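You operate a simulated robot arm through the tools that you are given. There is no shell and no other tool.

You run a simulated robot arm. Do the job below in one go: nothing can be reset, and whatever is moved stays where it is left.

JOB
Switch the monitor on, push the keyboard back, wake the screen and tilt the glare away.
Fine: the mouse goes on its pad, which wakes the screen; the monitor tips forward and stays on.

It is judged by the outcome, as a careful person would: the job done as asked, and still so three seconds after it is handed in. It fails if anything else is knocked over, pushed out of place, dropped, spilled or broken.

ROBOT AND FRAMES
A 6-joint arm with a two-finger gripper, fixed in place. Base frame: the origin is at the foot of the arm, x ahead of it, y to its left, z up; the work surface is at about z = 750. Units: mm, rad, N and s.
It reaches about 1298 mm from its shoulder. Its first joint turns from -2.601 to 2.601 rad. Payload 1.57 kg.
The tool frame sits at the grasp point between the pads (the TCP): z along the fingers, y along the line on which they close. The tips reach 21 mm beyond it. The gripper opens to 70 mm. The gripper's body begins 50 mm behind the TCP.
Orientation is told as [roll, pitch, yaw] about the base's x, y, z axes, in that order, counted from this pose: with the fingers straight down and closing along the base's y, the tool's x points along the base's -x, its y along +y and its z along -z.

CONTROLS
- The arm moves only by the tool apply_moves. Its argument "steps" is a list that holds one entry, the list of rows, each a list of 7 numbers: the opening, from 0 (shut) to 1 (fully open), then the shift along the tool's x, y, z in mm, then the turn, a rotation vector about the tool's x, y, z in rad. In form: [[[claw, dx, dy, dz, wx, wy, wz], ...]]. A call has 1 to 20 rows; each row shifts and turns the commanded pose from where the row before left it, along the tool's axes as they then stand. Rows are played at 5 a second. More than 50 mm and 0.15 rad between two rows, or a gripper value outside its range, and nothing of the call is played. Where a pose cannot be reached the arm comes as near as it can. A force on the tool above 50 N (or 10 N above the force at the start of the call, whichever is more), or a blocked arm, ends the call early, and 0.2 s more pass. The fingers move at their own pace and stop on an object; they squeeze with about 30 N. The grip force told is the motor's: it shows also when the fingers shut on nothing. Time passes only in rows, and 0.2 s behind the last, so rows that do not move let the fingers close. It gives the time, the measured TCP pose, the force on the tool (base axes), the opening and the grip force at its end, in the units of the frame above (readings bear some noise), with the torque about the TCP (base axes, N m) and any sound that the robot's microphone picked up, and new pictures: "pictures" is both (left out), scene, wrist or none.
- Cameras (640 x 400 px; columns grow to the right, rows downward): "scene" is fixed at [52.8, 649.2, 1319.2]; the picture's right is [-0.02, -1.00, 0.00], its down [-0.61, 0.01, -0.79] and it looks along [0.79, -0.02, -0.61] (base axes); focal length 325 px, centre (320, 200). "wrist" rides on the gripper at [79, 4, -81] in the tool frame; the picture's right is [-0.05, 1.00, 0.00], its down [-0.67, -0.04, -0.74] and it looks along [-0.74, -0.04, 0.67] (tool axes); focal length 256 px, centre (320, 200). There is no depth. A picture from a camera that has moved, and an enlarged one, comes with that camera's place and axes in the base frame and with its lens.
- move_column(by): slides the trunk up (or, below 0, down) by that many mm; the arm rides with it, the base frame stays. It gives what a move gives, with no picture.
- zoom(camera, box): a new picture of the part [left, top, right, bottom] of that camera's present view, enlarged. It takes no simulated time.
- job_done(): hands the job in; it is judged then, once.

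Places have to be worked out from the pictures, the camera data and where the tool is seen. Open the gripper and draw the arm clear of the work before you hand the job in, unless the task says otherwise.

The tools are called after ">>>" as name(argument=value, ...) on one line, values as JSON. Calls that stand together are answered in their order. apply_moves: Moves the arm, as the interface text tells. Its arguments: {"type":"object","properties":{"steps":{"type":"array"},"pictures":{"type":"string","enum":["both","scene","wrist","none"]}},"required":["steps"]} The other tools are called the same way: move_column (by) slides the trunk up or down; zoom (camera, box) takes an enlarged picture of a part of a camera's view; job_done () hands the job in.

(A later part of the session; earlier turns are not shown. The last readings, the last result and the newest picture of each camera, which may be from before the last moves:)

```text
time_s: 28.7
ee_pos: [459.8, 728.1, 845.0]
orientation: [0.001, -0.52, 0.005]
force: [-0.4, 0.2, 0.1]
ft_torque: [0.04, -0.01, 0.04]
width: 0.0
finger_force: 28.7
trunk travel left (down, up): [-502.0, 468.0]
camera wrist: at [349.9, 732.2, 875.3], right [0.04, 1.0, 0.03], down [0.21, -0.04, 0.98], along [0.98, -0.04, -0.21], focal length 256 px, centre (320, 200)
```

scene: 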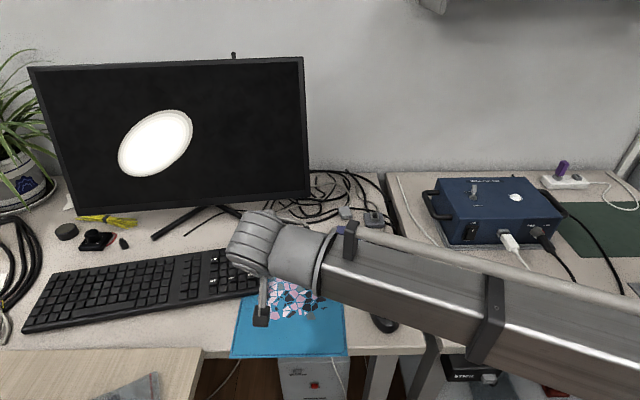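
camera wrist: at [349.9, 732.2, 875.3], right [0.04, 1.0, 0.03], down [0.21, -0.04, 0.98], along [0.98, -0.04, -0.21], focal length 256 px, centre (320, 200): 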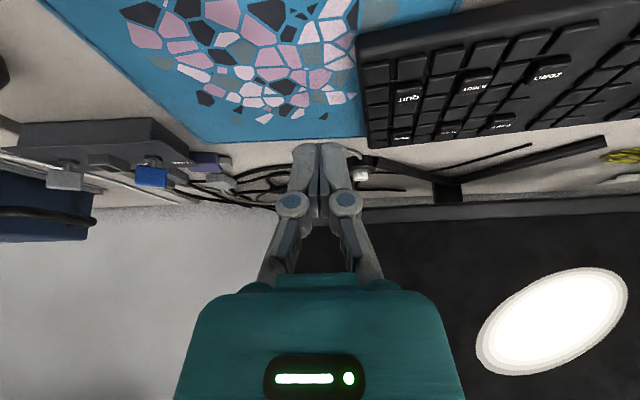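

Now the button is seen just right of the fingertips in the wrist view; I zoom in to fix its position.

>>> zoom(camera="wrist", box=[280, 120, 440, 220])

```text
4.00 times, centred on (360, 170) of wrist
camera zoom: at [349.9, 732.2, 875.3], right [0.04, 1.0, 0.03], down [0.21, -0.04, 0.98], along [0.98, -0.04, -0.21], focal length 1024 px, centre (160, 320)
```

zoom: 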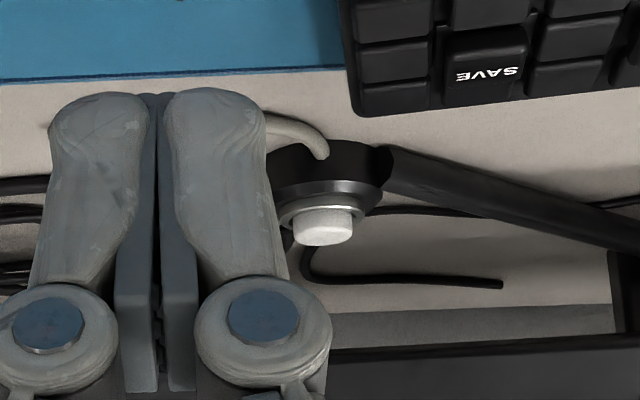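

The button cap centres at about (672, 772) with its top near z≈783, and the bezel above it at z≈841. I pitch the gripper a little more (to about 38°) for clearance under the bezel and line up in y.

>>> apply_moves(steps=[[[0, 0, 21, 0, 0, -0.07, 0], [0, 0, 22, 0, 0, -0.07, 0], [0, 0, 0, 0, 0, 0, 0]]], pictures="none")

>>> move_column(by=-40)

```text
time_s: 29.5
ee_pos: [460.3, 771.8, 859.6]
orientation: [0.002, -0.66, 0.004]
force: [0.6, -0.5, 0.4]
ft_torque: [-0.01, -0.02, -0.01]
width: 0.1
finger_force: 28.8
out of reach, approached as far as the arm can: row 1, 2
trunk travel left (down, up): [-502.0, 468.0]
```

```text
time_s: 30.4
ee_pos: [459.3, 771.4, 819.1]
orientation: [0.002, -0.662, 0.002]
force: [0.2, 0.0, -0.8]
ft_torque: [0.02, 0.0, 0.02]
width: 0.0
finger_force: 29.2
trunk travel left (down, up): [-462.0, 508.0]
```

The tip is now at z≈798, above the keyboard's top. I move straight forward 150 mm toward the puck, stopping short of it, and look.

>>> apply_moves(steps=[[[0, -29.6, 0, 23, 0, 0, 0], [0, -29.6, 0, 23, 0, 0, 0], [0, -29.6, 0, 23, 0, 0, 0], [0, -29.6, 0, 23, 0, 0, 0], [0, 0, 0, 0, 0, 0, 0]]])

>>> zoom(camera="wrist", box=[240, 100, 400, 220])

>>> zoom(camera="scene", box=[200, 160, 320, 260])

```text
time_s: 31.6
ee_pos: [610.1, 772.2, 818.5]
orientation: [0.003, -0.658, 0.003]
force: [0.1, 0.2, -0.2]
ft_torque: [0.04, -0.04, 0.01]
width: 0.0
finger_force: 28.4
trunk travel left (down, up): [-462.0, 508.0]
camera wrist: at [496.7, 775.0, 834.1], right [0.04, 1.0, 0.03], down [0.07, -0.04, 1.0], along [1.0, -0.04, -0.07], focal length 256 px, centre (320, 200)
```

scene: 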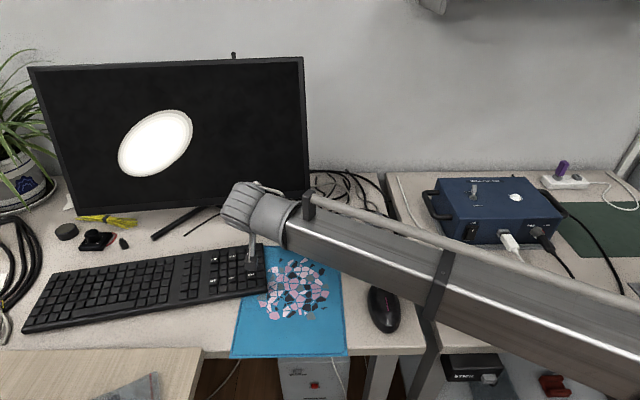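
wrist: 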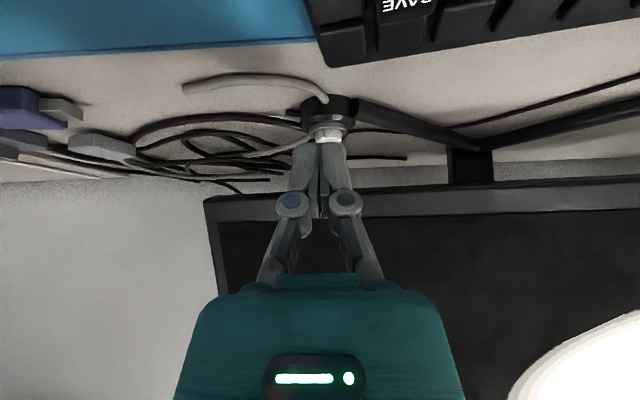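

```text
3.33 times, centred on (320, 160) of wrist
camera zoom: at [496.7, 775.0, 834.1], right [0.04, 1.0, 0.03], down [0.07, -0.04, 1.0], along [1.0, -0.04, -0.07], focal length 853 px, centre (320, 333)
```

zoom: 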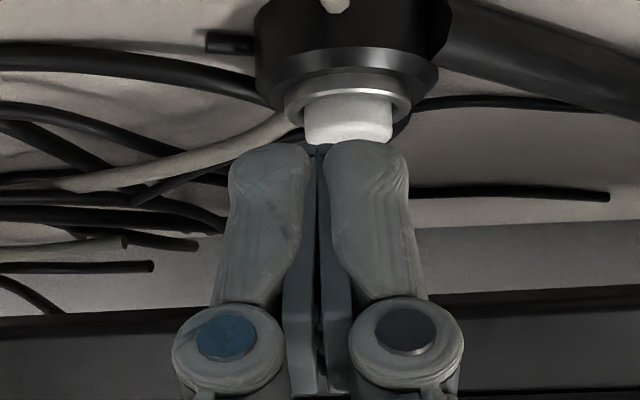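

```text
4.00 times, centred on (260, 210) of scene
camera zoom: at [52.8, 649.2, 1319.2], right [-0.02, -1.0, 0.0], down [-0.61, 0.01, -0.79], along [0.79, -0.02, -0.61], focal length 1301 px, centre (560, 160)
```

zoom: 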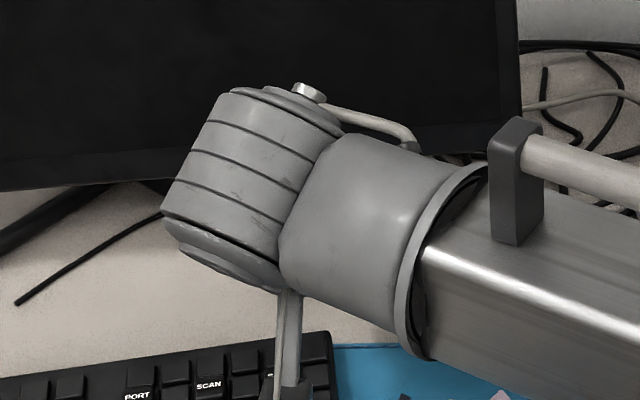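

The view is level with the button: cap centre at about y=775, x≈672, cap top z≈780, and the bezel there is around x≈705, z≈811, so there is ample room. I shift 3 mm left and go 55 mm forward to hover above the cap.

>>> apply_moves(steps=[[[0, -14.4, 1, 11.2, 0, 0, 0], [0, -14.4, 1, 11.2, 0, 0, 0], [0, -14.6, 1, 11.3, 0, 0, 0], [0, 0, 0, 0, 0, 0, 0]]])

>>> zoom(camera="wrist", box=[240, 100, 400, 220])

```text
time_s: 32.5
ee_pos: [665.5, 775.7, 819.2]
orientation: [0.001, -0.657, 0.004]
force: [0.4, 0.7, 0.5]
ft_torque: [-0.02, 0.01, -0.03]
width: 0.0
finger_force: 28.0
trunk travel left (down, up): [-462.0, 508.0]
camera wrist: at [551.8, 778.1, 834.2], right [0.04, 1.0, 0.03], down [0.07, -0.04, 1.0], along [1.0, -0.04, -0.07], focal length 256 px, centre (320, 200)
```

scene: 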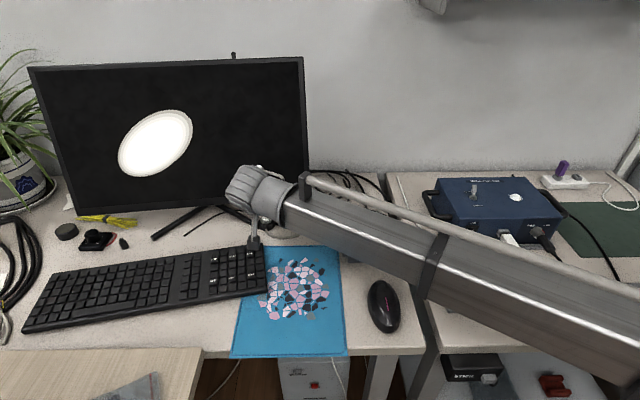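
wrist: 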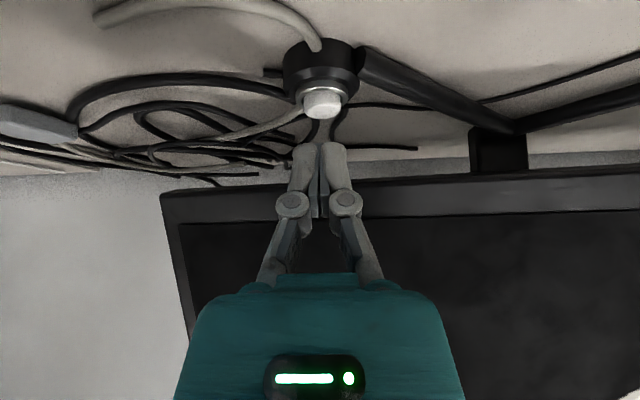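

```text
3.33 times, centred on (320, 160) of wrist
camera zoom: at [551.8, 778.1, 834.2], right [0.04, 1.0, 0.03], down [0.07, -0.04, 1.0], along [1.0, -0.04, -0.07], focal length 853 px, centre (320, 333)
```

zoom: 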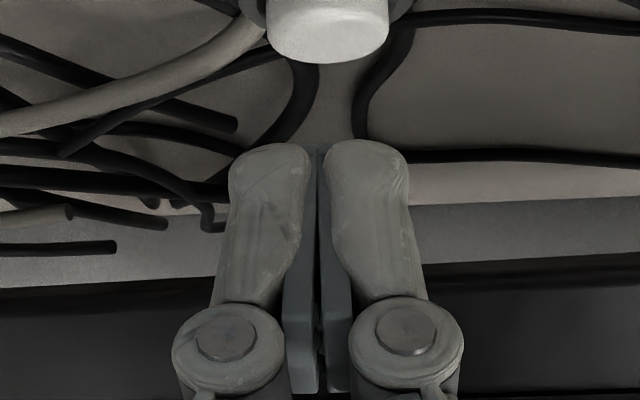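

The hover looks right: cap centre at about (671, 776), top z≈779, with the fingertip edge some 18 mm above it. I lower the trunk 12 mm, then in small steps while watching the force.

>>> move_column(by=-12)

>>> move_column(by=-3)

>>> apply_moves(steps=[[[0, 0, 0, 0, 0, 0, 0]]])

>>> zoom(camera="wrist", box=[240, 50, 400, 170])

```text
time_s: 33.1
ee_pos: [663.9, 774.9, 807.2]
orientation: [0.002, -0.66, 0.001]
force: [-0.4, -0.6, -0.4]
ft_torque: [-0.02, -0.03, -0.02]
width: 0.0
finger_force: 28.6
trunk travel left (down, up): [-450.0, 520.0]
```

```text
time_s: 33.7
ee_pos: [664.7, 774.9, 803.4]
orientation: [0.002, -0.661, 0.001]
force: [-0.3, -0.5, 0.5]
ft_torque: [-0.05, -0.02, 0.03]
width: 0.0
finger_force: 28.5
trunk travel left (down, up): [-447.0, 523.0]
```

```text
time_s: 34.1
ee_pos: [664.9, 775.3, 805.6]
orientation: [0.001, -0.659, 0.003]
force: [1.2, -0.3, 0.2]
ft_torque: [0.0, 0.01, 0.0]
width: 0.2
finger_force: 29.0
trunk travel left (down, up): [-447.0, 523.0]
camera wrist: at [551.5, 778.2, 819.2], right [0.04, 1.0, 0.03], down [0.07, -0.04, 1.0], along [1.0, -0.04, -0.07], focal length 256 px, centre (320, 200)
```

scene: 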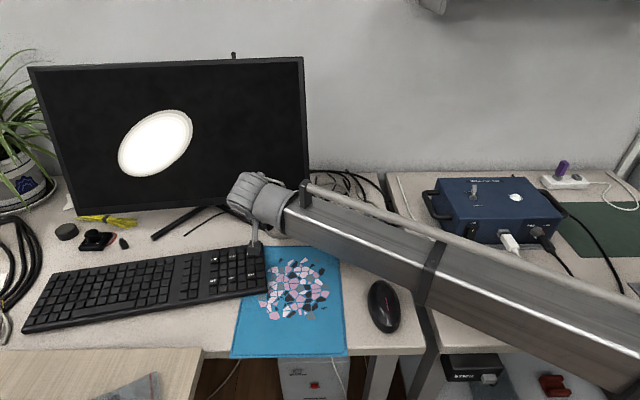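
wrist: 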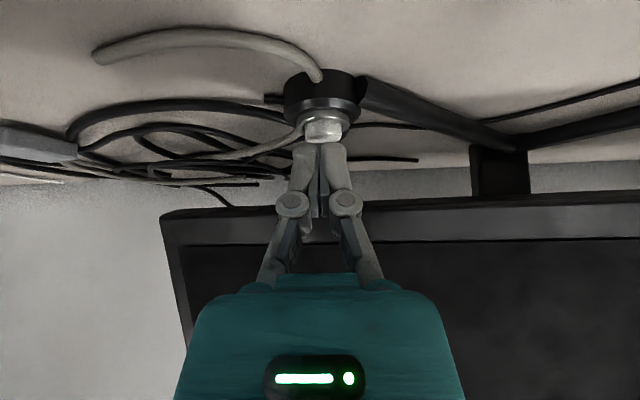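

```text
3.33 times, centred on (320, 110) of wrist
camera zoom: at [551.5, 778.2, 819.2], right [0.04, 1.0, 0.03], down [0.07, -0.04, 1.0], along [1.0, -0.04, -0.07], focal length 853 px, centre (320, 500)
```

zoom: 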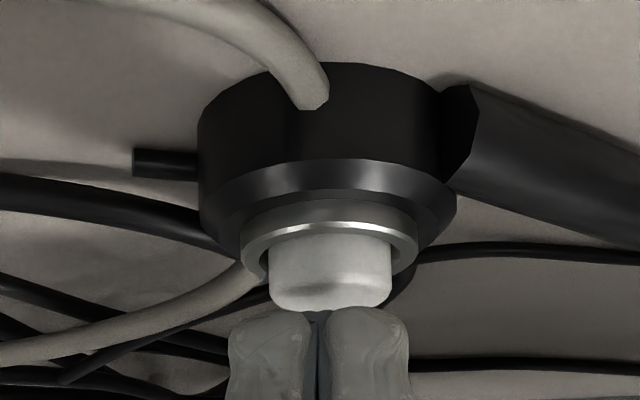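

The fingertips are about 3 mm above the cap and centred on it. I nudge 3 mm forward and continue down in small steps.

>>> apply_moves(steps=[[[0, -2.4, 1, 1.8, 0, 0, 0], [0, 0, 0, 0, 0, 0, 0]]], pictures="none")

>>> move_column(by=-3)

>>> move_column(by=-2)

```text
time_s: 34.7
ee_pos: [668.4, 776.9, 805.2]
orientation: [0.001, -0.659, 0.004]
force: [-0.4, 0.7, -0.3]
ft_torque: [0.06, -0.01, 0.0]
width: 0.0
finger_force: 28.9
trunk travel left (down, up): [-447.0, 523.0]
```

```text
time_s: 35.2
ee_pos: [667.7, 776.2, 801.4]
orientation: [0.001, -0.66, 0.001]
force: [0.4, -0.6, 1.0]
ft_torque: [0.03, -0.01, 0.02]
width: 0.0
finger_force: 28.3
trunk travel left (down, up): [-444.0, 526.0]
```

```text
time_s: 35.7
ee_pos: [667.0, 775.5, 799.5]
orientation: [0.002, -0.66, 0.002]
force: [1.3, 0.6, 0.5]
ft_torque: [-0.01, 0.02, 0.01]
width: 0.0
finger_force: 29.1
trunk travel left (down, up): [-442.0, 528.0]
```

Still no contact force at tip z≈778; I keep stepping down 2 mm at a time.

>>> move_column(by=-2)

>>> apply_moves(steps=[[[0, 0, 0, 0, 0, 0, 0]]])

>>> zoom(camera="wrist", box=[240, 60, 400, 180])

```text
time_s: 36.2
ee_pos: [667.9, 775.4, 797.2]
orientation: [0.001, -0.658, 0.002]
force: [0.6, 0.1, 0.6]
ft_torque: [0.01, 0.01, 0.01]
width: 0.0
finger_force: 28.7
trunk travel left (down, up): [-440.0, 530.0]
```

```text
time_s: 36.6
ee_pos: [668.5, 775.0, 796.1]
orientation: [0.003, -0.66, 0.001]
force: [-0.4, -0.2, -1.0]
ft_torque: [0.01, 0.02, 0.0]
width: 0.1
finger_force: 28.4
trunk travel left (down, up): [-440.0, 530.0]
camera wrist: at [554.6, 779.2, 812.2], right [0.04, 1.0, 0.03], down [0.07, -0.04, 1.0], along [1.0, -0.04, -0.07], focal length 256 px, centre (320, 200)
```

scene: 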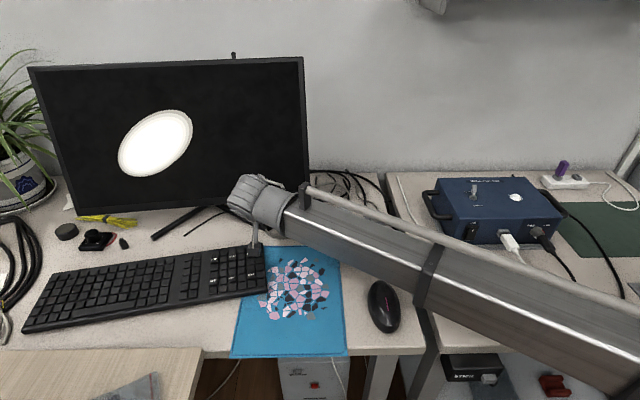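
wrist: 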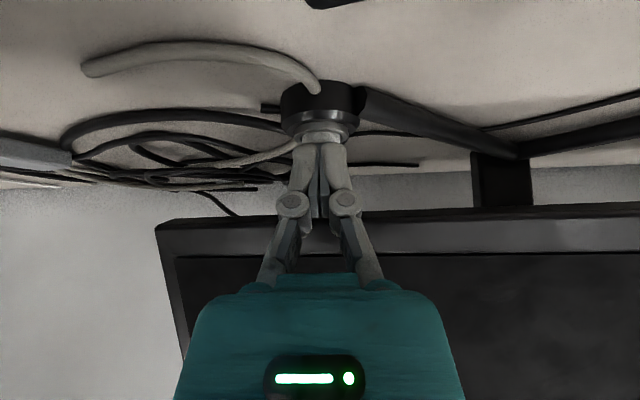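

```text
3.33 times, centred on (320, 120) of wrist
camera zoom: at [554.6, 779.2, 812.2], right [0.04, 1.0, 0.03], down [0.07, -0.04, 1.0], along [1.0, -0.04, -0.07], focal length 853 px, centre (320, 467)
```

zoom: 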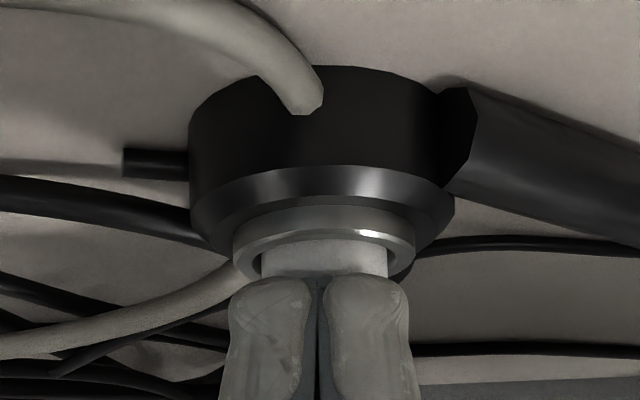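

The tips now overlap the cap in the view, with no clear force yet; I go on in 2 mm steps.

>>> move_column(by=-2)

>>> move_column(by=-2)

>>> apply_moves(steps=[[[0, 0, 0, 0, 0, 0, 0]]])

>>> zoom(camera="wrist", box=[240, 70, 400, 190])

```text
time_s: 37.1
ee_pos: [668.2, 775.4, 796.0]
orientation: [0.003, -0.661, 0.0]
force: [0.2, -0.4, -0.7]
ft_torque: [-0.02, -0.01, -0.05]
width: 0.0
finger_force: 29.0
trunk travel left (down, up): [-438.0, 532.0]
```

```text
time_s: 37.7
ee_pos: [667.9, 775.8, 793.4]
orientation: [0.003, -0.661, 0.002]
force: [-0.3, 0.0, 1.0]
ft_torque: [-0.01, -0.03, -0.03]
width: 6.0
finger_force: 28.7
trunk travel left (down, up): [-436.0, 534.0]
```

```text
time_s: 38.1
ee_pos: [667.8, 775.7, 795.2]
orientation: [0.002, -0.659, 0.002]
force: [0.0, 0.8, 1.5]
ft_torque: [-0.01, -0.04, -0.01]
width: 6.3
finger_force: 28.2
trunk travel left (down, up): [-436.0, 534.0]
camera wrist: at [554.6, 779.2, 808.3], right [0.04, 1.0, 0.03], down [0.07, -0.04, 1.0], along [1.0, -0.04, -0.07], focal length 256 px, centre (320, 200)
```

scene: 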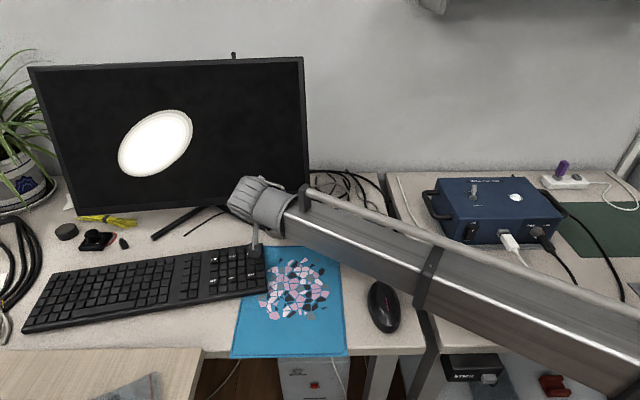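
wrist: 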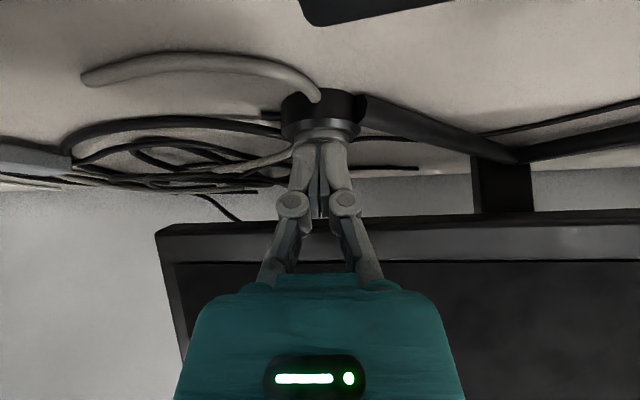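

```text
3.33 times, centred on (320, 130) of wrist
camera zoom: at [554.6, 779.2, 808.3], right [0.04, 1.0, 0.03], down [0.07, -0.04, 1.0], along [1.0, -0.04, -0.07], focal length 853 px, centre (320, 433)
```

zoom: 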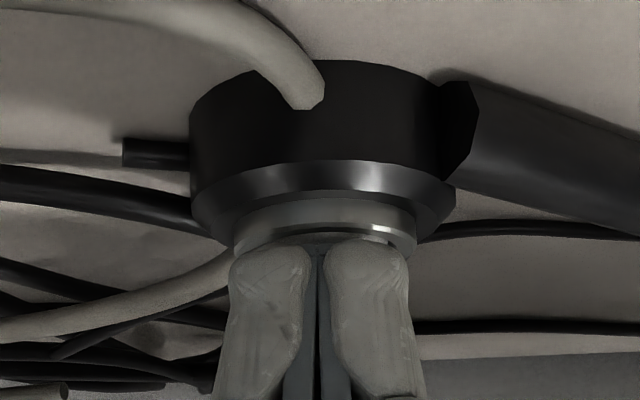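

The opening reads 6 mm now, so the tips are touching the cap; no sound and no change on the screen yet. I press 1 mm at a time.

>>> move_column(by=-1)

>>> move_column(by=-1)

>>> apply_moves(steps=[[[0, 0, 0, 0, 0, 0, 0]]])

```text
time_s: 38.6
ee_pos: [666.2, 776.4, 791.9]
orientation: [0.0, -0.66, 0.002]
force: [-0.8, -0.3, 0.5]
ft_torque: [-0.02, 0.0, -0.02]
width: 5.9
finger_force: 28.3
trunk travel left (down, up): [-435.0, 535.0]
```

```text
time_s: 39.1
ee_pos: [666.9, 775.6, 790.7]
orientation: [0.003, -0.66, 0.0]
force: [-0.1, 0.8, 1.5]
ft_torque: [-0.02, -0.03, -0.03]
width: 5.9
finger_force: 29.2
trunk travel left (down, up): [-434.0, 536.0]
```

```text
time_s: 39.5
ee_pos: [668.3, 775.7, 791.1]
orientation: [0.002, -0.661, 0.001]
force: [-0.6, 0.1, 2.3]
ft_torque: [-0.03, -0.04, 0.01]
width: 6.1
finger_force: 28.2
trunk travel left (down, up): [-434.0, 536.0]
camera wrist: at [554.5, 779.2, 806.4], right [0.04, 1.0, 0.03], down [0.07, -0.04, 1.0], along [1.0, -0.04, -0.07], focal length 256 px, centre (320, 200)
```

scene: 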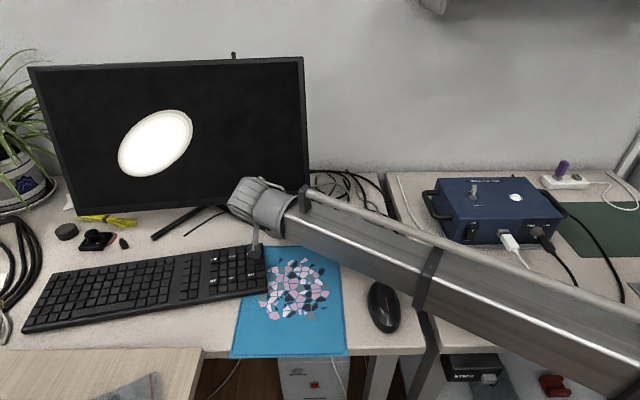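
wrist: 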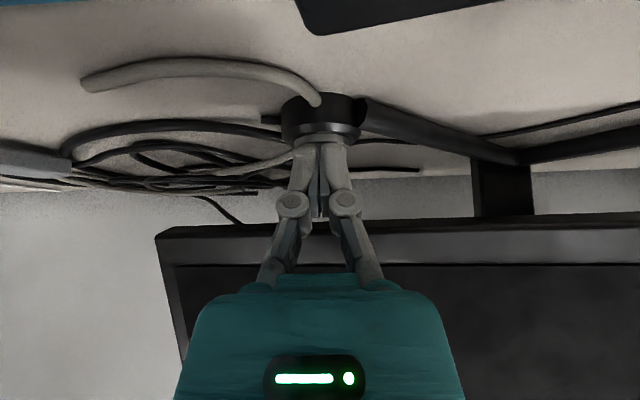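

Force is rising slightly (about 2 N). I keep pressing in 1 mm steps.

>>> move_column(by=-1)

>>> move_column(by=-1)

>>> zoom(camera="wrist", box=[240, 70, 400, 190])

>>> zoom(camera="scene", box=[20, 40, 330, 240])

```text
time_s: 40.0
ee_pos: [667.6, 775.6, 790.2]
orientation: [0.003, -0.658, 0.002]
force: [-0.6, 0.8, 2.0]
ft_torque: [0.01, -0.03, -0.01]
width: 5.8
finger_force: 28.4
trunk travel left (down, up): [-433.0, 537.0]
heard: click
```

```text
time_s: 40.5
ee_pos: [668.4, 775.9, 789.7]
orientation: [0.001, -0.66, 0.002]
force: [-1.6, 0.9, 3.8]
ft_torque: [-0.03, -0.03, -0.01]
width: 5.9
finger_force: 28.4
trunk travel left (down, up): [-432.0, 538.0]
```

```text
3.33 times, centred on (320, 130) of wrist
camera zoom: at [554.2, 779.1, 804.7], right [0.04, 1.0, 0.03], down [0.07, -0.04, 1.0], along [1.0, -0.04, -0.07], focal length 853 px, centre (320, 433)
```

zoom: 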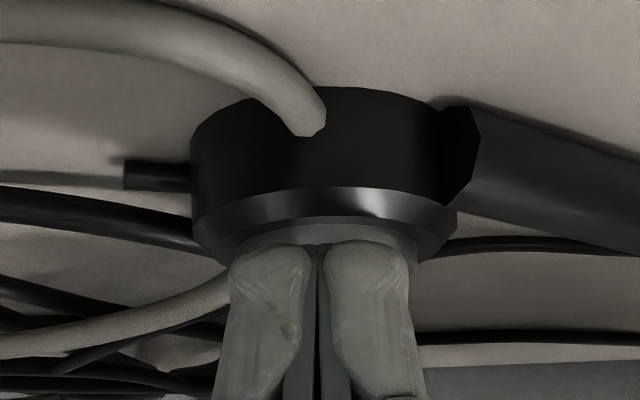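

```text
2.00 times, centred on (175, 140) of scene
camera zoom: at [52.8, 649.2, 1319.2], right [-0.02, -1.0, 0.0], down [-0.61, 0.01, -0.79], along [0.79, -0.02, -0.61], focal length 650 px, centre (610, 320)
```

zoom: 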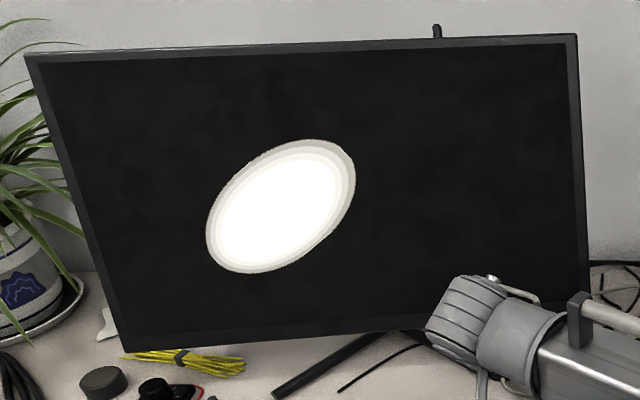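

A click was heard, so the button went down. I raise the trunk off it and check the monitor and the button.

>>> move_column(by=25)

>>> apply_moves(steps=[[[0, 0, 0, 0, 0, 0, 0]]])

>>> zoom(camera="scene", box=[20, 40, 330, 240])

>>> zoom(camera="wrist", box=[240, 30, 400, 150])

```text
time_s: 41.2
ee_pos: [667.9, 775.8, 814.6]
orientation: [0.001, -0.658, 0.002]
force: [-0.2, 0.3, -0.3]
ft_torque: [0.02, 0.01, -0.01]
width: 0.1
finger_force: 28.8
trunk travel left (down, up): [-457.0, 513.0]
```

```text
time_s: 41.6
ee_pos: [667.0, 776.0, 813.5]
orientation: [0.003, -0.659, 0.001]
force: [-0.4, 0.2, 0.1]
ft_torque: [0.02, 0.0, -0.02]
width: 0.0
finger_force: 28.3
trunk travel left (down, up): [-457.0, 513.0]
camera wrist: at [554.6, 779.2, 829.2], right [0.04, 1.0, 0.03], down [0.07, -0.04, 1.0], along [1.0, -0.04, -0.07], focal length 256 px, centre (320, 200)
```

scene: 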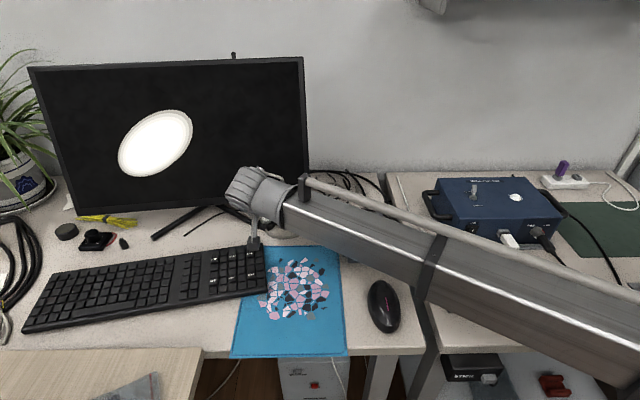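
wrist: 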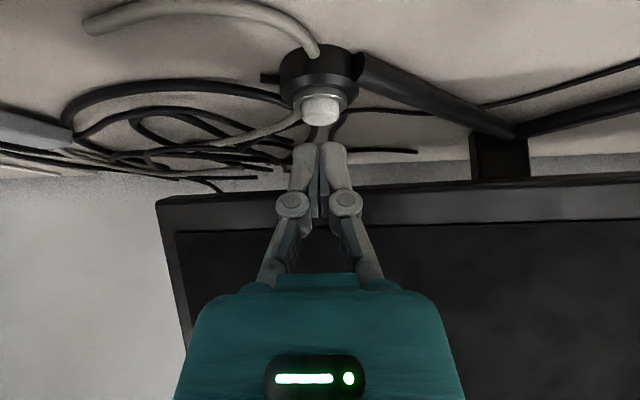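

```text
2.00 times, centred on (175, 140) of scene
camera zoom: at [52.8, 649.2, 1319.2], right [-0.02, -1.0, 0.0], down [-0.61, 0.01, -0.79], along [0.79, -0.02, -0.61], focal length 650 px, centre (610, 320)
```

zoom: 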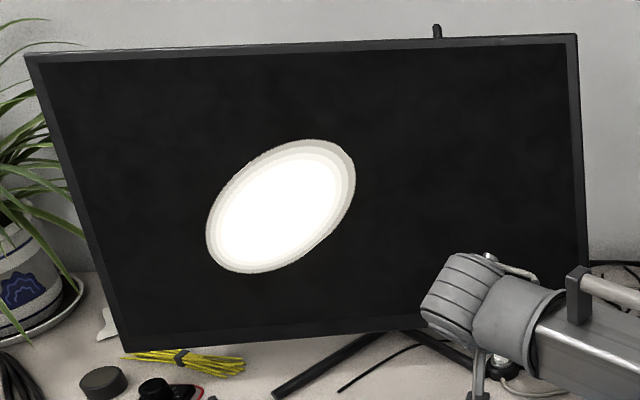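

```text
3.33 times, centred on (320, 90) of wrist
camera zoom: at [554.6, 779.2, 829.2], right [0.04, 1.0, 0.03], down [0.07, -0.04, 1.0], along [1.0, -0.04, -0.07], focal length 853 px, centre (320, 567)
```

zoom: 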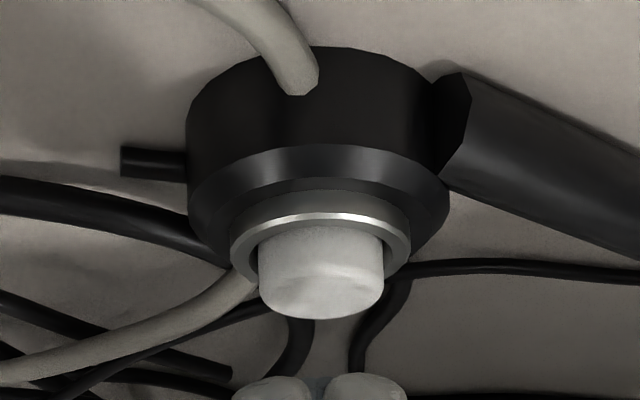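

One click was heard and the cap has sprung back; the screen is dark as expected until the mouse wakes it. Next is the keyboard: I retreat straight back at this height, then raise and set the gripper upright.

>>> apply_moves(steps=[[[0, 31.6, 0, -24.5, 0, 0, 0], [0, 31.6, 0, -24.5, 0, 0, 0], [0, 31.6, 0, -24.5, 0, 0, 0], [0, 31.6, 0, -24.5, 0, 0, 0], [0, 31.6, 0, -24.5, 0, 0, 0], [0, 0, 0, 0, 0, 0, 0]]], pictures="none")

>>> move_column(by=240)

>>> apply_moves(steps=[[[0, 0, 0, 0, 0, 0.13, 0], [0, 0, 0, 0, 0, 0.13, 0], [0, 0, 0, 0, 0, 0.13, 0], [0, 0, 0, 0, 0, 0.13, 0], [0, 0, 0, 0, 0, 0.14, 0], [0, 0, 0, 0, 0, 0, 0]]])

```text
time_s: 43.0
ee_pos: [467.6, 776.5, 814.0]
orientation: [0.001, -0.658, 0.001]
force: [0.6, -0.7, 0.9]
ft_torque: [-0.02, 0.01, 0.03]
width: 0.0
finger_force: 28.4
trunk travel left (down, up): [-457.0, 513.0]
```

```text
time_s: 45.5
ee_pos: [467.5, 775.3, 1054.3]
orientation: [0.002, -0.658, 0.001]
force: [-0.3, 0.3, -0.5]
ft_torque: [0.02, 0.02, -0.01]
width: 0.0
finger_force: 28.5
trunk travel left (down, up): [-697.0, 273.0]
```

```text
time_s: 46.9
ee_pos: [467.7, 774.8, 1015.3]
orientation: [0.003, 0.003, 0.005]
force: [1.0, 0.6, -0.2]
ft_torque: [-0.01, 0.03, 0.01]
width: 0.3
finger_force: 28.4
out of reach, approached as far as the arm can: row 1, 2, 3, 4
trunk travel left (down, up): [-697.0, 273.0]
camera wrist: at [387.9, 778.6, 1096.1], right [0.05, 1.0, 0.0], down [0.67, -0.03, 0.74], along [0.74, -0.04, -0.67], focal length 256 px, centre (320, 200)
```

scene: 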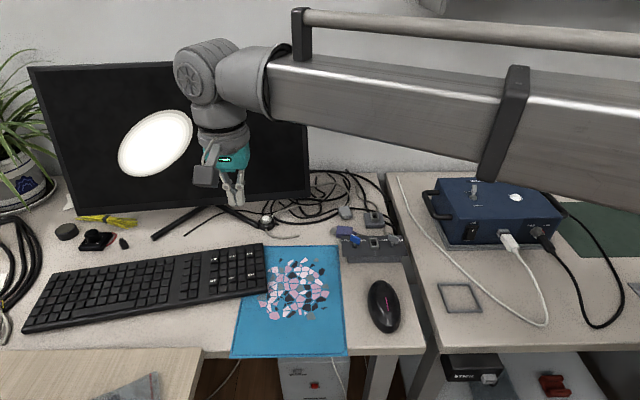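
wrist: 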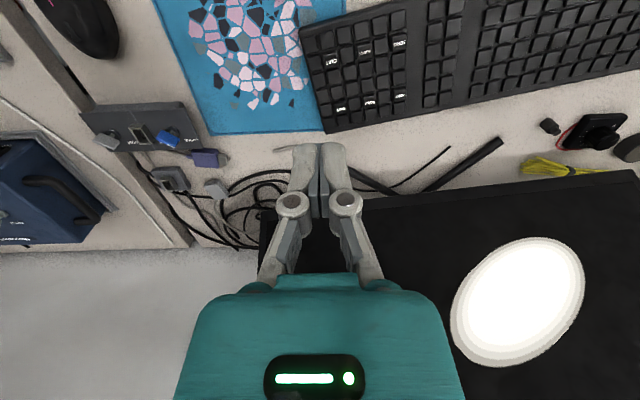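

I move the upright gripper to in front of the keyboard's middle, still high, to measure the keyboard and see what stands on the other table.

>>> apply_moves(steps=[[[0, 26, 38, 0, 0, 0, 0], [0, 26, 38, 0, 0, 0, 0], [0, 26, 38, 0, 0, 0, 0], [0, 26, 38, 0, 0, 0, 0], [0, 26, 38, 0, 0, 0, 0], [0, 0, 0, 0, 0, 0, 0]]])

>>> zoom(camera="wrist", box=[200, 0, 640, 200])

```text
time_s: 48.3
ee_pos: [336.7, 964.7, 1016.1]
orientation: [0.002, 0.002, 0.003]
force: [-0.4, 0.2, -0.4]
ft_torque: [0.0, -0.01, -0.01]
width: 0.1
finger_force: 28.3
trunk travel left (down, up): [-697.0, 273.0]
camera wrist: at [256.6, 968.6, 1095.8], right [0.05, 1.0, 0.0], down [0.67, -0.03, 0.74], along [0.74, -0.04, -0.67], focal length 256 px, centre (320, 200)
```

scene: 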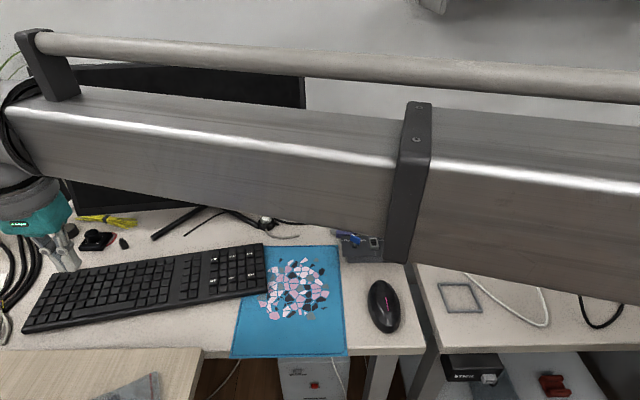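
wrist: 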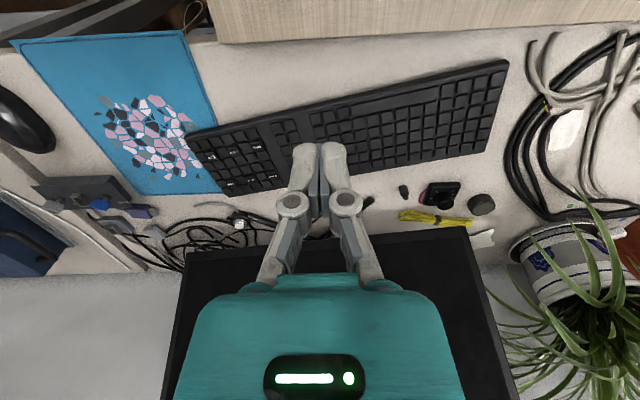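

```text
1.45 times, centred on (420, 100) of wrist
camera zoom: at [256.6, 968.6, 1095.8], right [0.05, 1.0, 0.0], down [0.67, -0.03, 0.74], along [0.74, -0.04, -0.67], focal length 372 px, centre (174, 346)
```

zoom: 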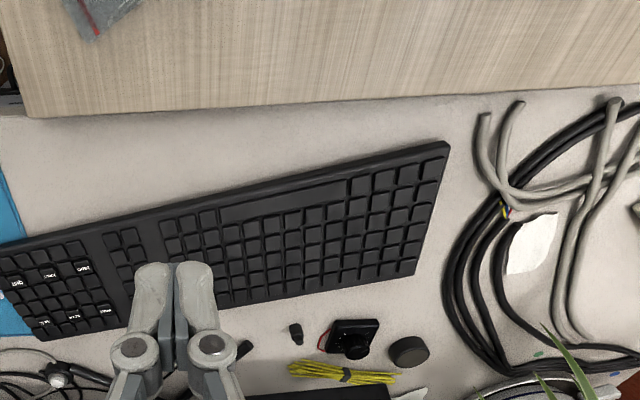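

The keyboard measures about (470, 746)–(597, 770) at its right end and (386, 1186)–(518, 1209) at its left, parallel to the monitor, with about 55 mm free behind it up to the puck and the small things. I place the closed fingers in front of the middle of its front edge, turned to match its yaw, and lower.

>>> apply_moves(steps=[[[0, -30, -3, 0, 0, 0, 0], [0, -30, -3, 0, 0, 0, 0], [0, 0, 0, 0, 0, 0, -0.095], [0, 0, 0, 0, 0, 0, -0.09], [0, 0, 0, 0, 0, 0, 0]]], pictures="wrist")

>>> move_column(by=-200)

>>> apply_moves(steps=[[[0, 0, 0, 0, 0, 0, 0]]])

```text
time_s: 49.5
ee_pos: [397.3, 958.6, 1015.2]
orientation: [0.002, 0.001, 0.191]
force: [0.0, 0.5, 1.1]
ft_torque: [-0.04, 0.03, 0.01]
width: 0.0
finger_force: 28.7
trunk travel left (down, up): [-697.0, 273.0]
camera wrist: at [318.0, 947.8, 1095.9], right [-0.14, 0.99, 0.0], down [0.66, 0.09, 0.74], along [0.74, 0.1, -0.67], focal length 256 px, centre (320, 200)
```

wrist: 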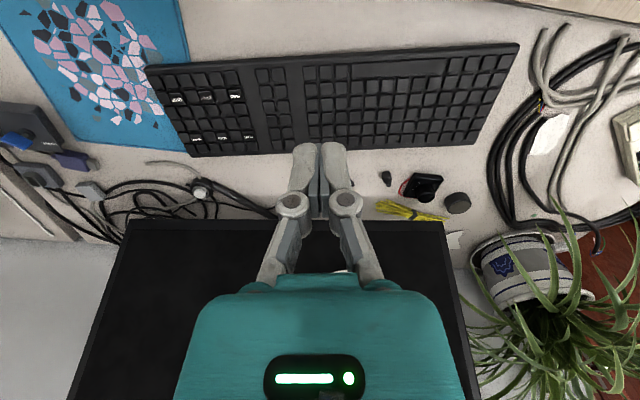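

```text
time_s: 51.7
ee_pos: [397.7, 958.8, 814.7]
orientation: [0.002, 0.001, 0.188]
force: [-1.3, 0.3, -1.3]
ft_torque: [-0.01, 0.04, 0.01]
width: 0.0
finger_force: 28.9
trunk travel left (down, up): [-497.0, 473.0]
```

```text
time_s: 52.1
ee_pos: [396.6, 959.9, 815.0]
orientation: [0.001, 0.001, 0.19]
force: [0.6, -0.4, 0.1]
ft_torque: [-0.01, 0.01, -0.01]
width: 0.0
finger_force: 28.3
trunk travel left (down, up): [-497.0, 473.0]
camera wrist: at [317.8, 948.0, 895.9], right [-0.13, 0.99, 0.0], down [0.66, 0.09, 0.74], along [0.74, 0.1, -0.67], focal length 256 px, centre (320, 200)
```

scene: 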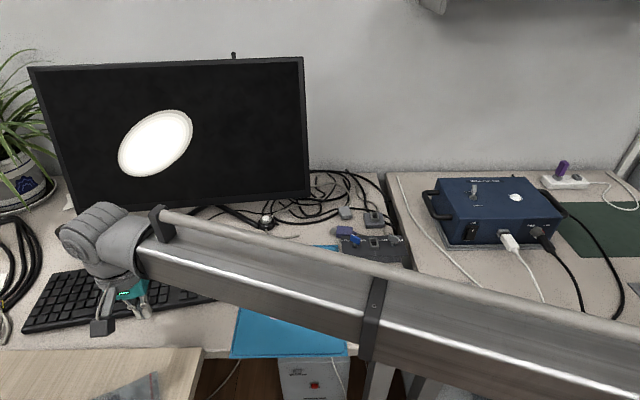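
wrist: 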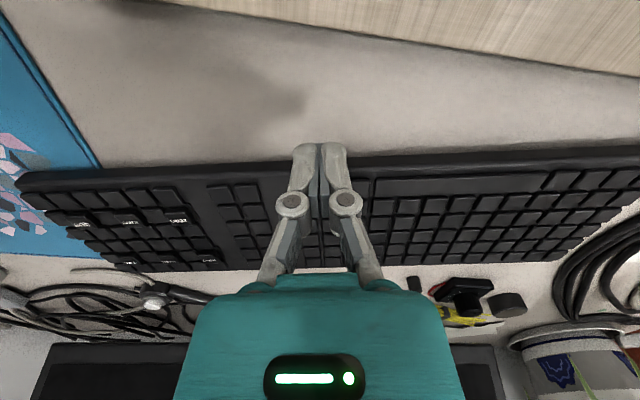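

The fingers stand just in front of the keyboard's front edge and parallel with it. I lower the last 37 mm so the tips are a few mm over the desk.

>>> move_column(by=-37)

>>> apply_moves(steps=[[[0, 0, 0, 0, 0, 0, 0]]])

>>> zoom(camera="wrist", box=[220, 90, 420, 215])

```text
time_s: 52.9
ee_pos: [397.9, 959.6, 778.7]
orientation: [0.001, 0.003, 0.19]
force: [0.2, -0.6, -0.6]
ft_torque: [0.0, 0.02, 0.02]
width: 0.2
finger_force: 28.4
trunk travel left (down, up): [-460.0, 510.0]
```

```text
time_s: 53.3
ee_pos: [398.2, 959.3, 778.4]
orientation: [0.001, 0.002, 0.19]
force: [0.1, -0.1, 0.9]
ft_torque: [0.01, 0.02, 0.0]
width: 0.0
finger_force: 28.3
trunk travel left (down, up): [-460.0, 510.0]
camera wrist: at [317.8, 947.9, 858.9], right [-0.13, 0.99, 0.0], down [0.66, 0.09, 0.74], along [0.74, 0.1, -0.67], focal length 256 px, centre (320, 200)
```

scene: 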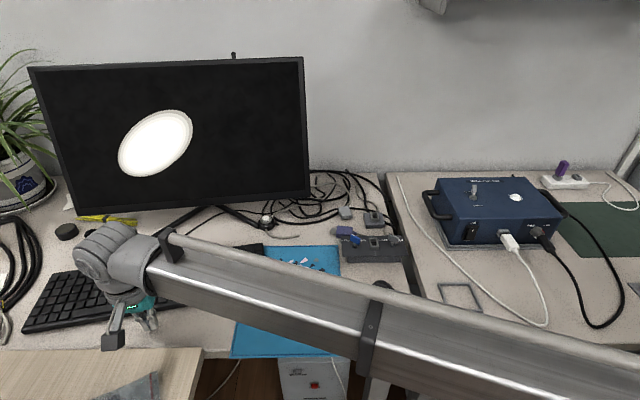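
wrist: 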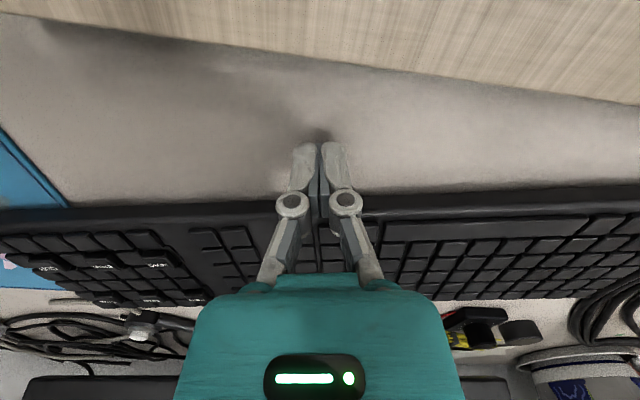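

```text
3.20 times, centred on (320, 152) of wrist
camera zoom: at [317.8, 947.9, 858.9], right [-0.13, 0.99, 0.0], down [0.66, 0.09, 0.74], along [0.74, 0.1, -0.67], focal length 819 px, centre (320, 352)
```

zoom: 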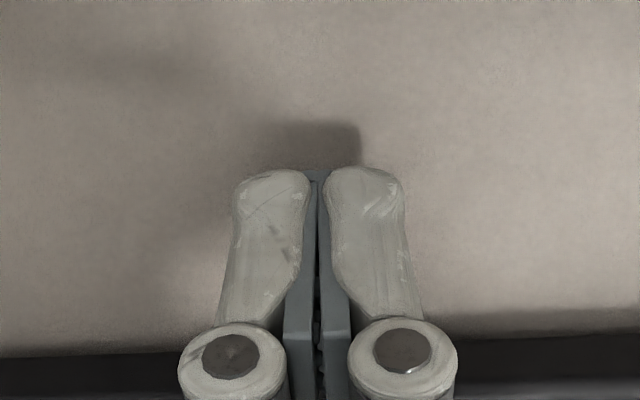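

The front edge is about 20 mm ahead of the fingers. I advance slowly along the keyboard's normal, first up to contact.

>>> apply_moves(steps=[[[0, -4, 0, 0, 0, 0, 0], [0, -4, 0, 0, 0, 0, 0], [0, -4, 0, 0, 0, 0, 0], [0, -4, 0, 0, 0, 0, 0], [0, -3, 0, 0, 0, 0, 0], [0, -3, 0, 0, 0, 0, 0]]], pictures="wrist")

>>> apply_moves(steps=[[[0, -3, 0, 0, 0, 0, 0], [0, -3, 0, 0, 0, 0, 0]]], pictures="wrist")

```text
time_s: 54.7
ee_pos: [419.0, 963.2, 778.2]
orientation: [0.002, 0.002, 0.189]
force: [-0.2, 0.3, 0.1]
ft_torque: [0.0, -0.03, 0.01]
width: 0.0
finger_force: 28.5
trunk travel left (down, up): [-460.0, 510.0]
camera wrist: at [339.5, 951.8, 858.9], right [-0.13, 0.99, 0.0], down [0.66, 0.09, 0.74], along [0.74, 0.1, -0.67], focal length 256 px, centre (320, 200)
```

wrist: 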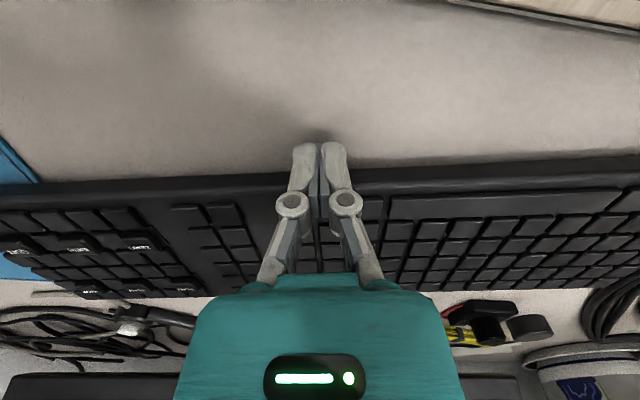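

```text
time_s: 55.3
ee_pos: [422.7, 963.9, 777.6]
orientation: [0.003, 0.001, 0.188]
force: [-3.9, -0.8, -1.1]
ft_torque: [-0.06, 0.06, 0.05]
width: 6.1
finger_force: 28.8
trunk travel left (down, up): [-460.0, 510.0]
camera wrist: at [344.5, 952.9, 859.0], right [-0.14, 0.99, 0.0], down [0.66, 0.09, 0.74], along [0.74, 0.1, -0.67], focal length 256 px, centre (320, 200)
```

wrist: 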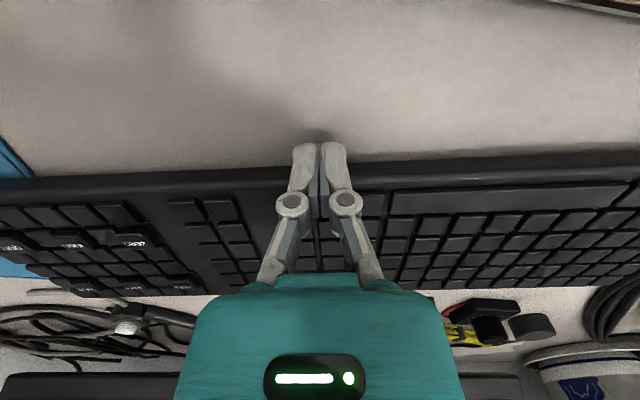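

Contact: about 4 N resisting at TCP x≈423. I push on slowly, half of the way first, then check for rotation.

>>> apply_moves(steps=[[[0, -3, 0, 0, 0, 0, 0], [0, -3, 0, 0, 0, 0, 0], [0, -3, 0, 0, 0, 0, 0], [0, -3, 0, 0, 0, 0, 0], [0, -3, 0, 0, 0, 0, 0], [0, -3, 0, 0, 0, 0, 0], [0, -3, 0, 0, 0, 0, 0]]])

```text
time_s: 56.9
ee_pos: [445.9, 968.1, 778.3]
orientation: [0.001, 0.0, 0.188]
force: [-4.7, -1.7, -1.0]
ft_torque: [-0.01, 0.06, -0.01]
width: 0.0
finger_force: 28.8
trunk travel left (down, up): [-460.0, 510.0]
camera wrist: at [365.6, 957.2, 859.1], right [-0.14, 0.99, 0.0], down [0.66, 0.09, 0.74], along [0.74, 0.1, -0.67], focal length 256 px, centre (320, 200)
```

scene: 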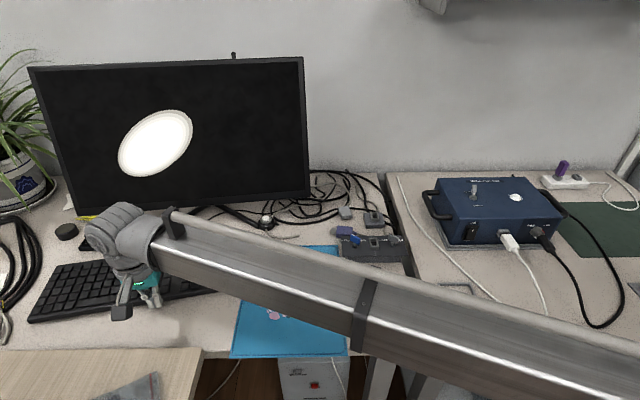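
wrist: 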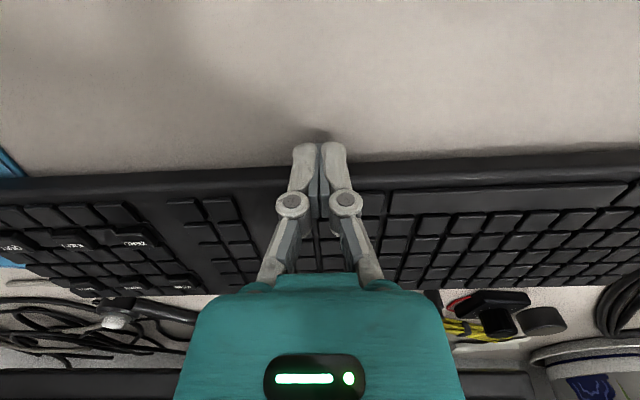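

The keyboard has moved about 22 mm without turning (its edge keeps the same place in the wrist view), and the gap to the bottle and dial is still clear. I push another 21 mm.

>>> apply_moves(steps=[[[0, -3, 0, 0, 0, 0, 0], [0, -3, 0, 0, 0, 0, 0], [0, -3, 0, 0, 0, 0, 0], [0, -3, 0, 0, 0, 0, 0], [0, -3, 0, 0, 0, 0, 0]]])

>>> zoom(camera="wrist", box=[0, 200, 220, 400])

>>> zoom(camera="wrist", box=[400, 240, 640, 390])

```text
time_s: 58.1
ee_pos: [459.8, 971.3, 778.6]
orientation: [0.001, 0.0, 0.189]
force: [-4.0, -1.4, -0.1]
ft_torque: [0.0, 0.02, 0.04]
width: 0.0
finger_force: 28.8
trunk travel left (down, up): [-460.0, 510.0]
camera wrist: at [380.3, 960.0, 859.1], right [-0.13, 0.99, 0.0], down [0.66, 0.09, 0.74], along [0.74, 0.1, -0.67], focal length 256 px, centre (320, 200)
```

scene: 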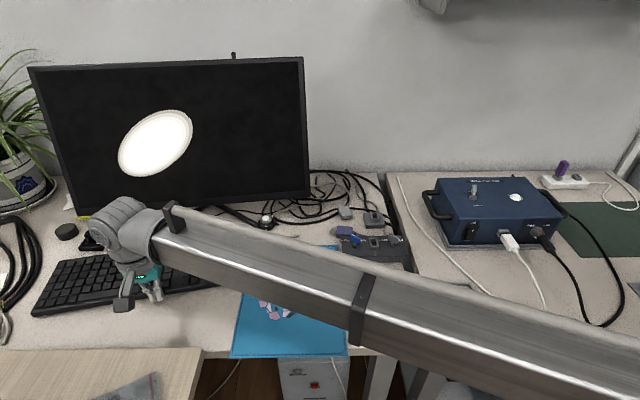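
wrist: 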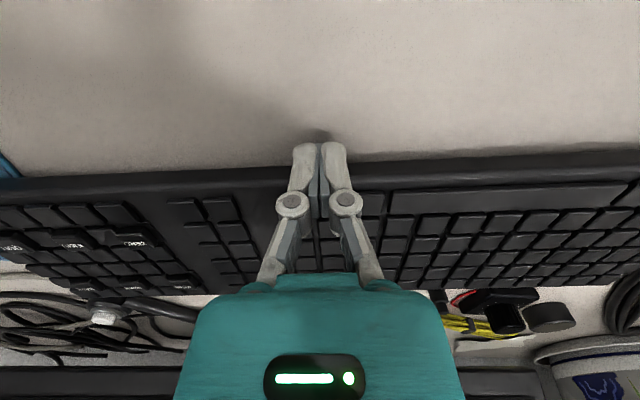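

```text
2.00 times, centred on (110, 300) of wrist
camera zoom: at [380.3, 960.0, 859.1], right [-0.13, 0.99, 0.0], down [0.66, 0.09, 0.74], along [0.74, 0.1, -0.67], focal length 512 px, centre (740, 0)
```

zoom: 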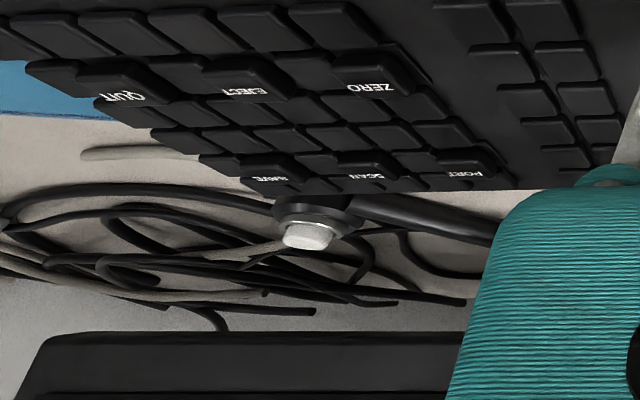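

```text
2.67 times, centred on (520, 315) of wrist
camera zoom: at [380.3, 960.0, 859.1], right [-0.13, 0.99, 0.0], down [0.66, 0.09, 0.74], along [0.74, 0.1, -0.67], focal length 683 px, centre (-213, -107)
```

zoom: 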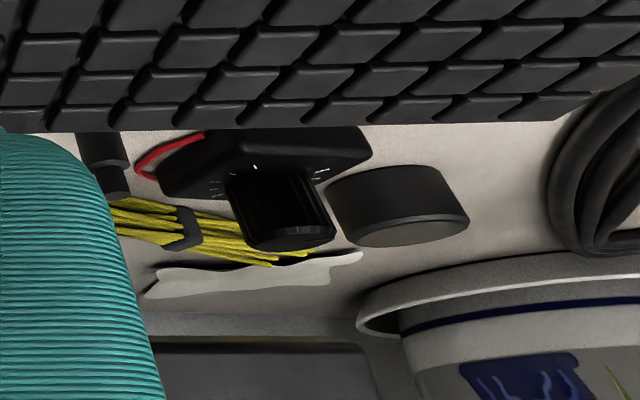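

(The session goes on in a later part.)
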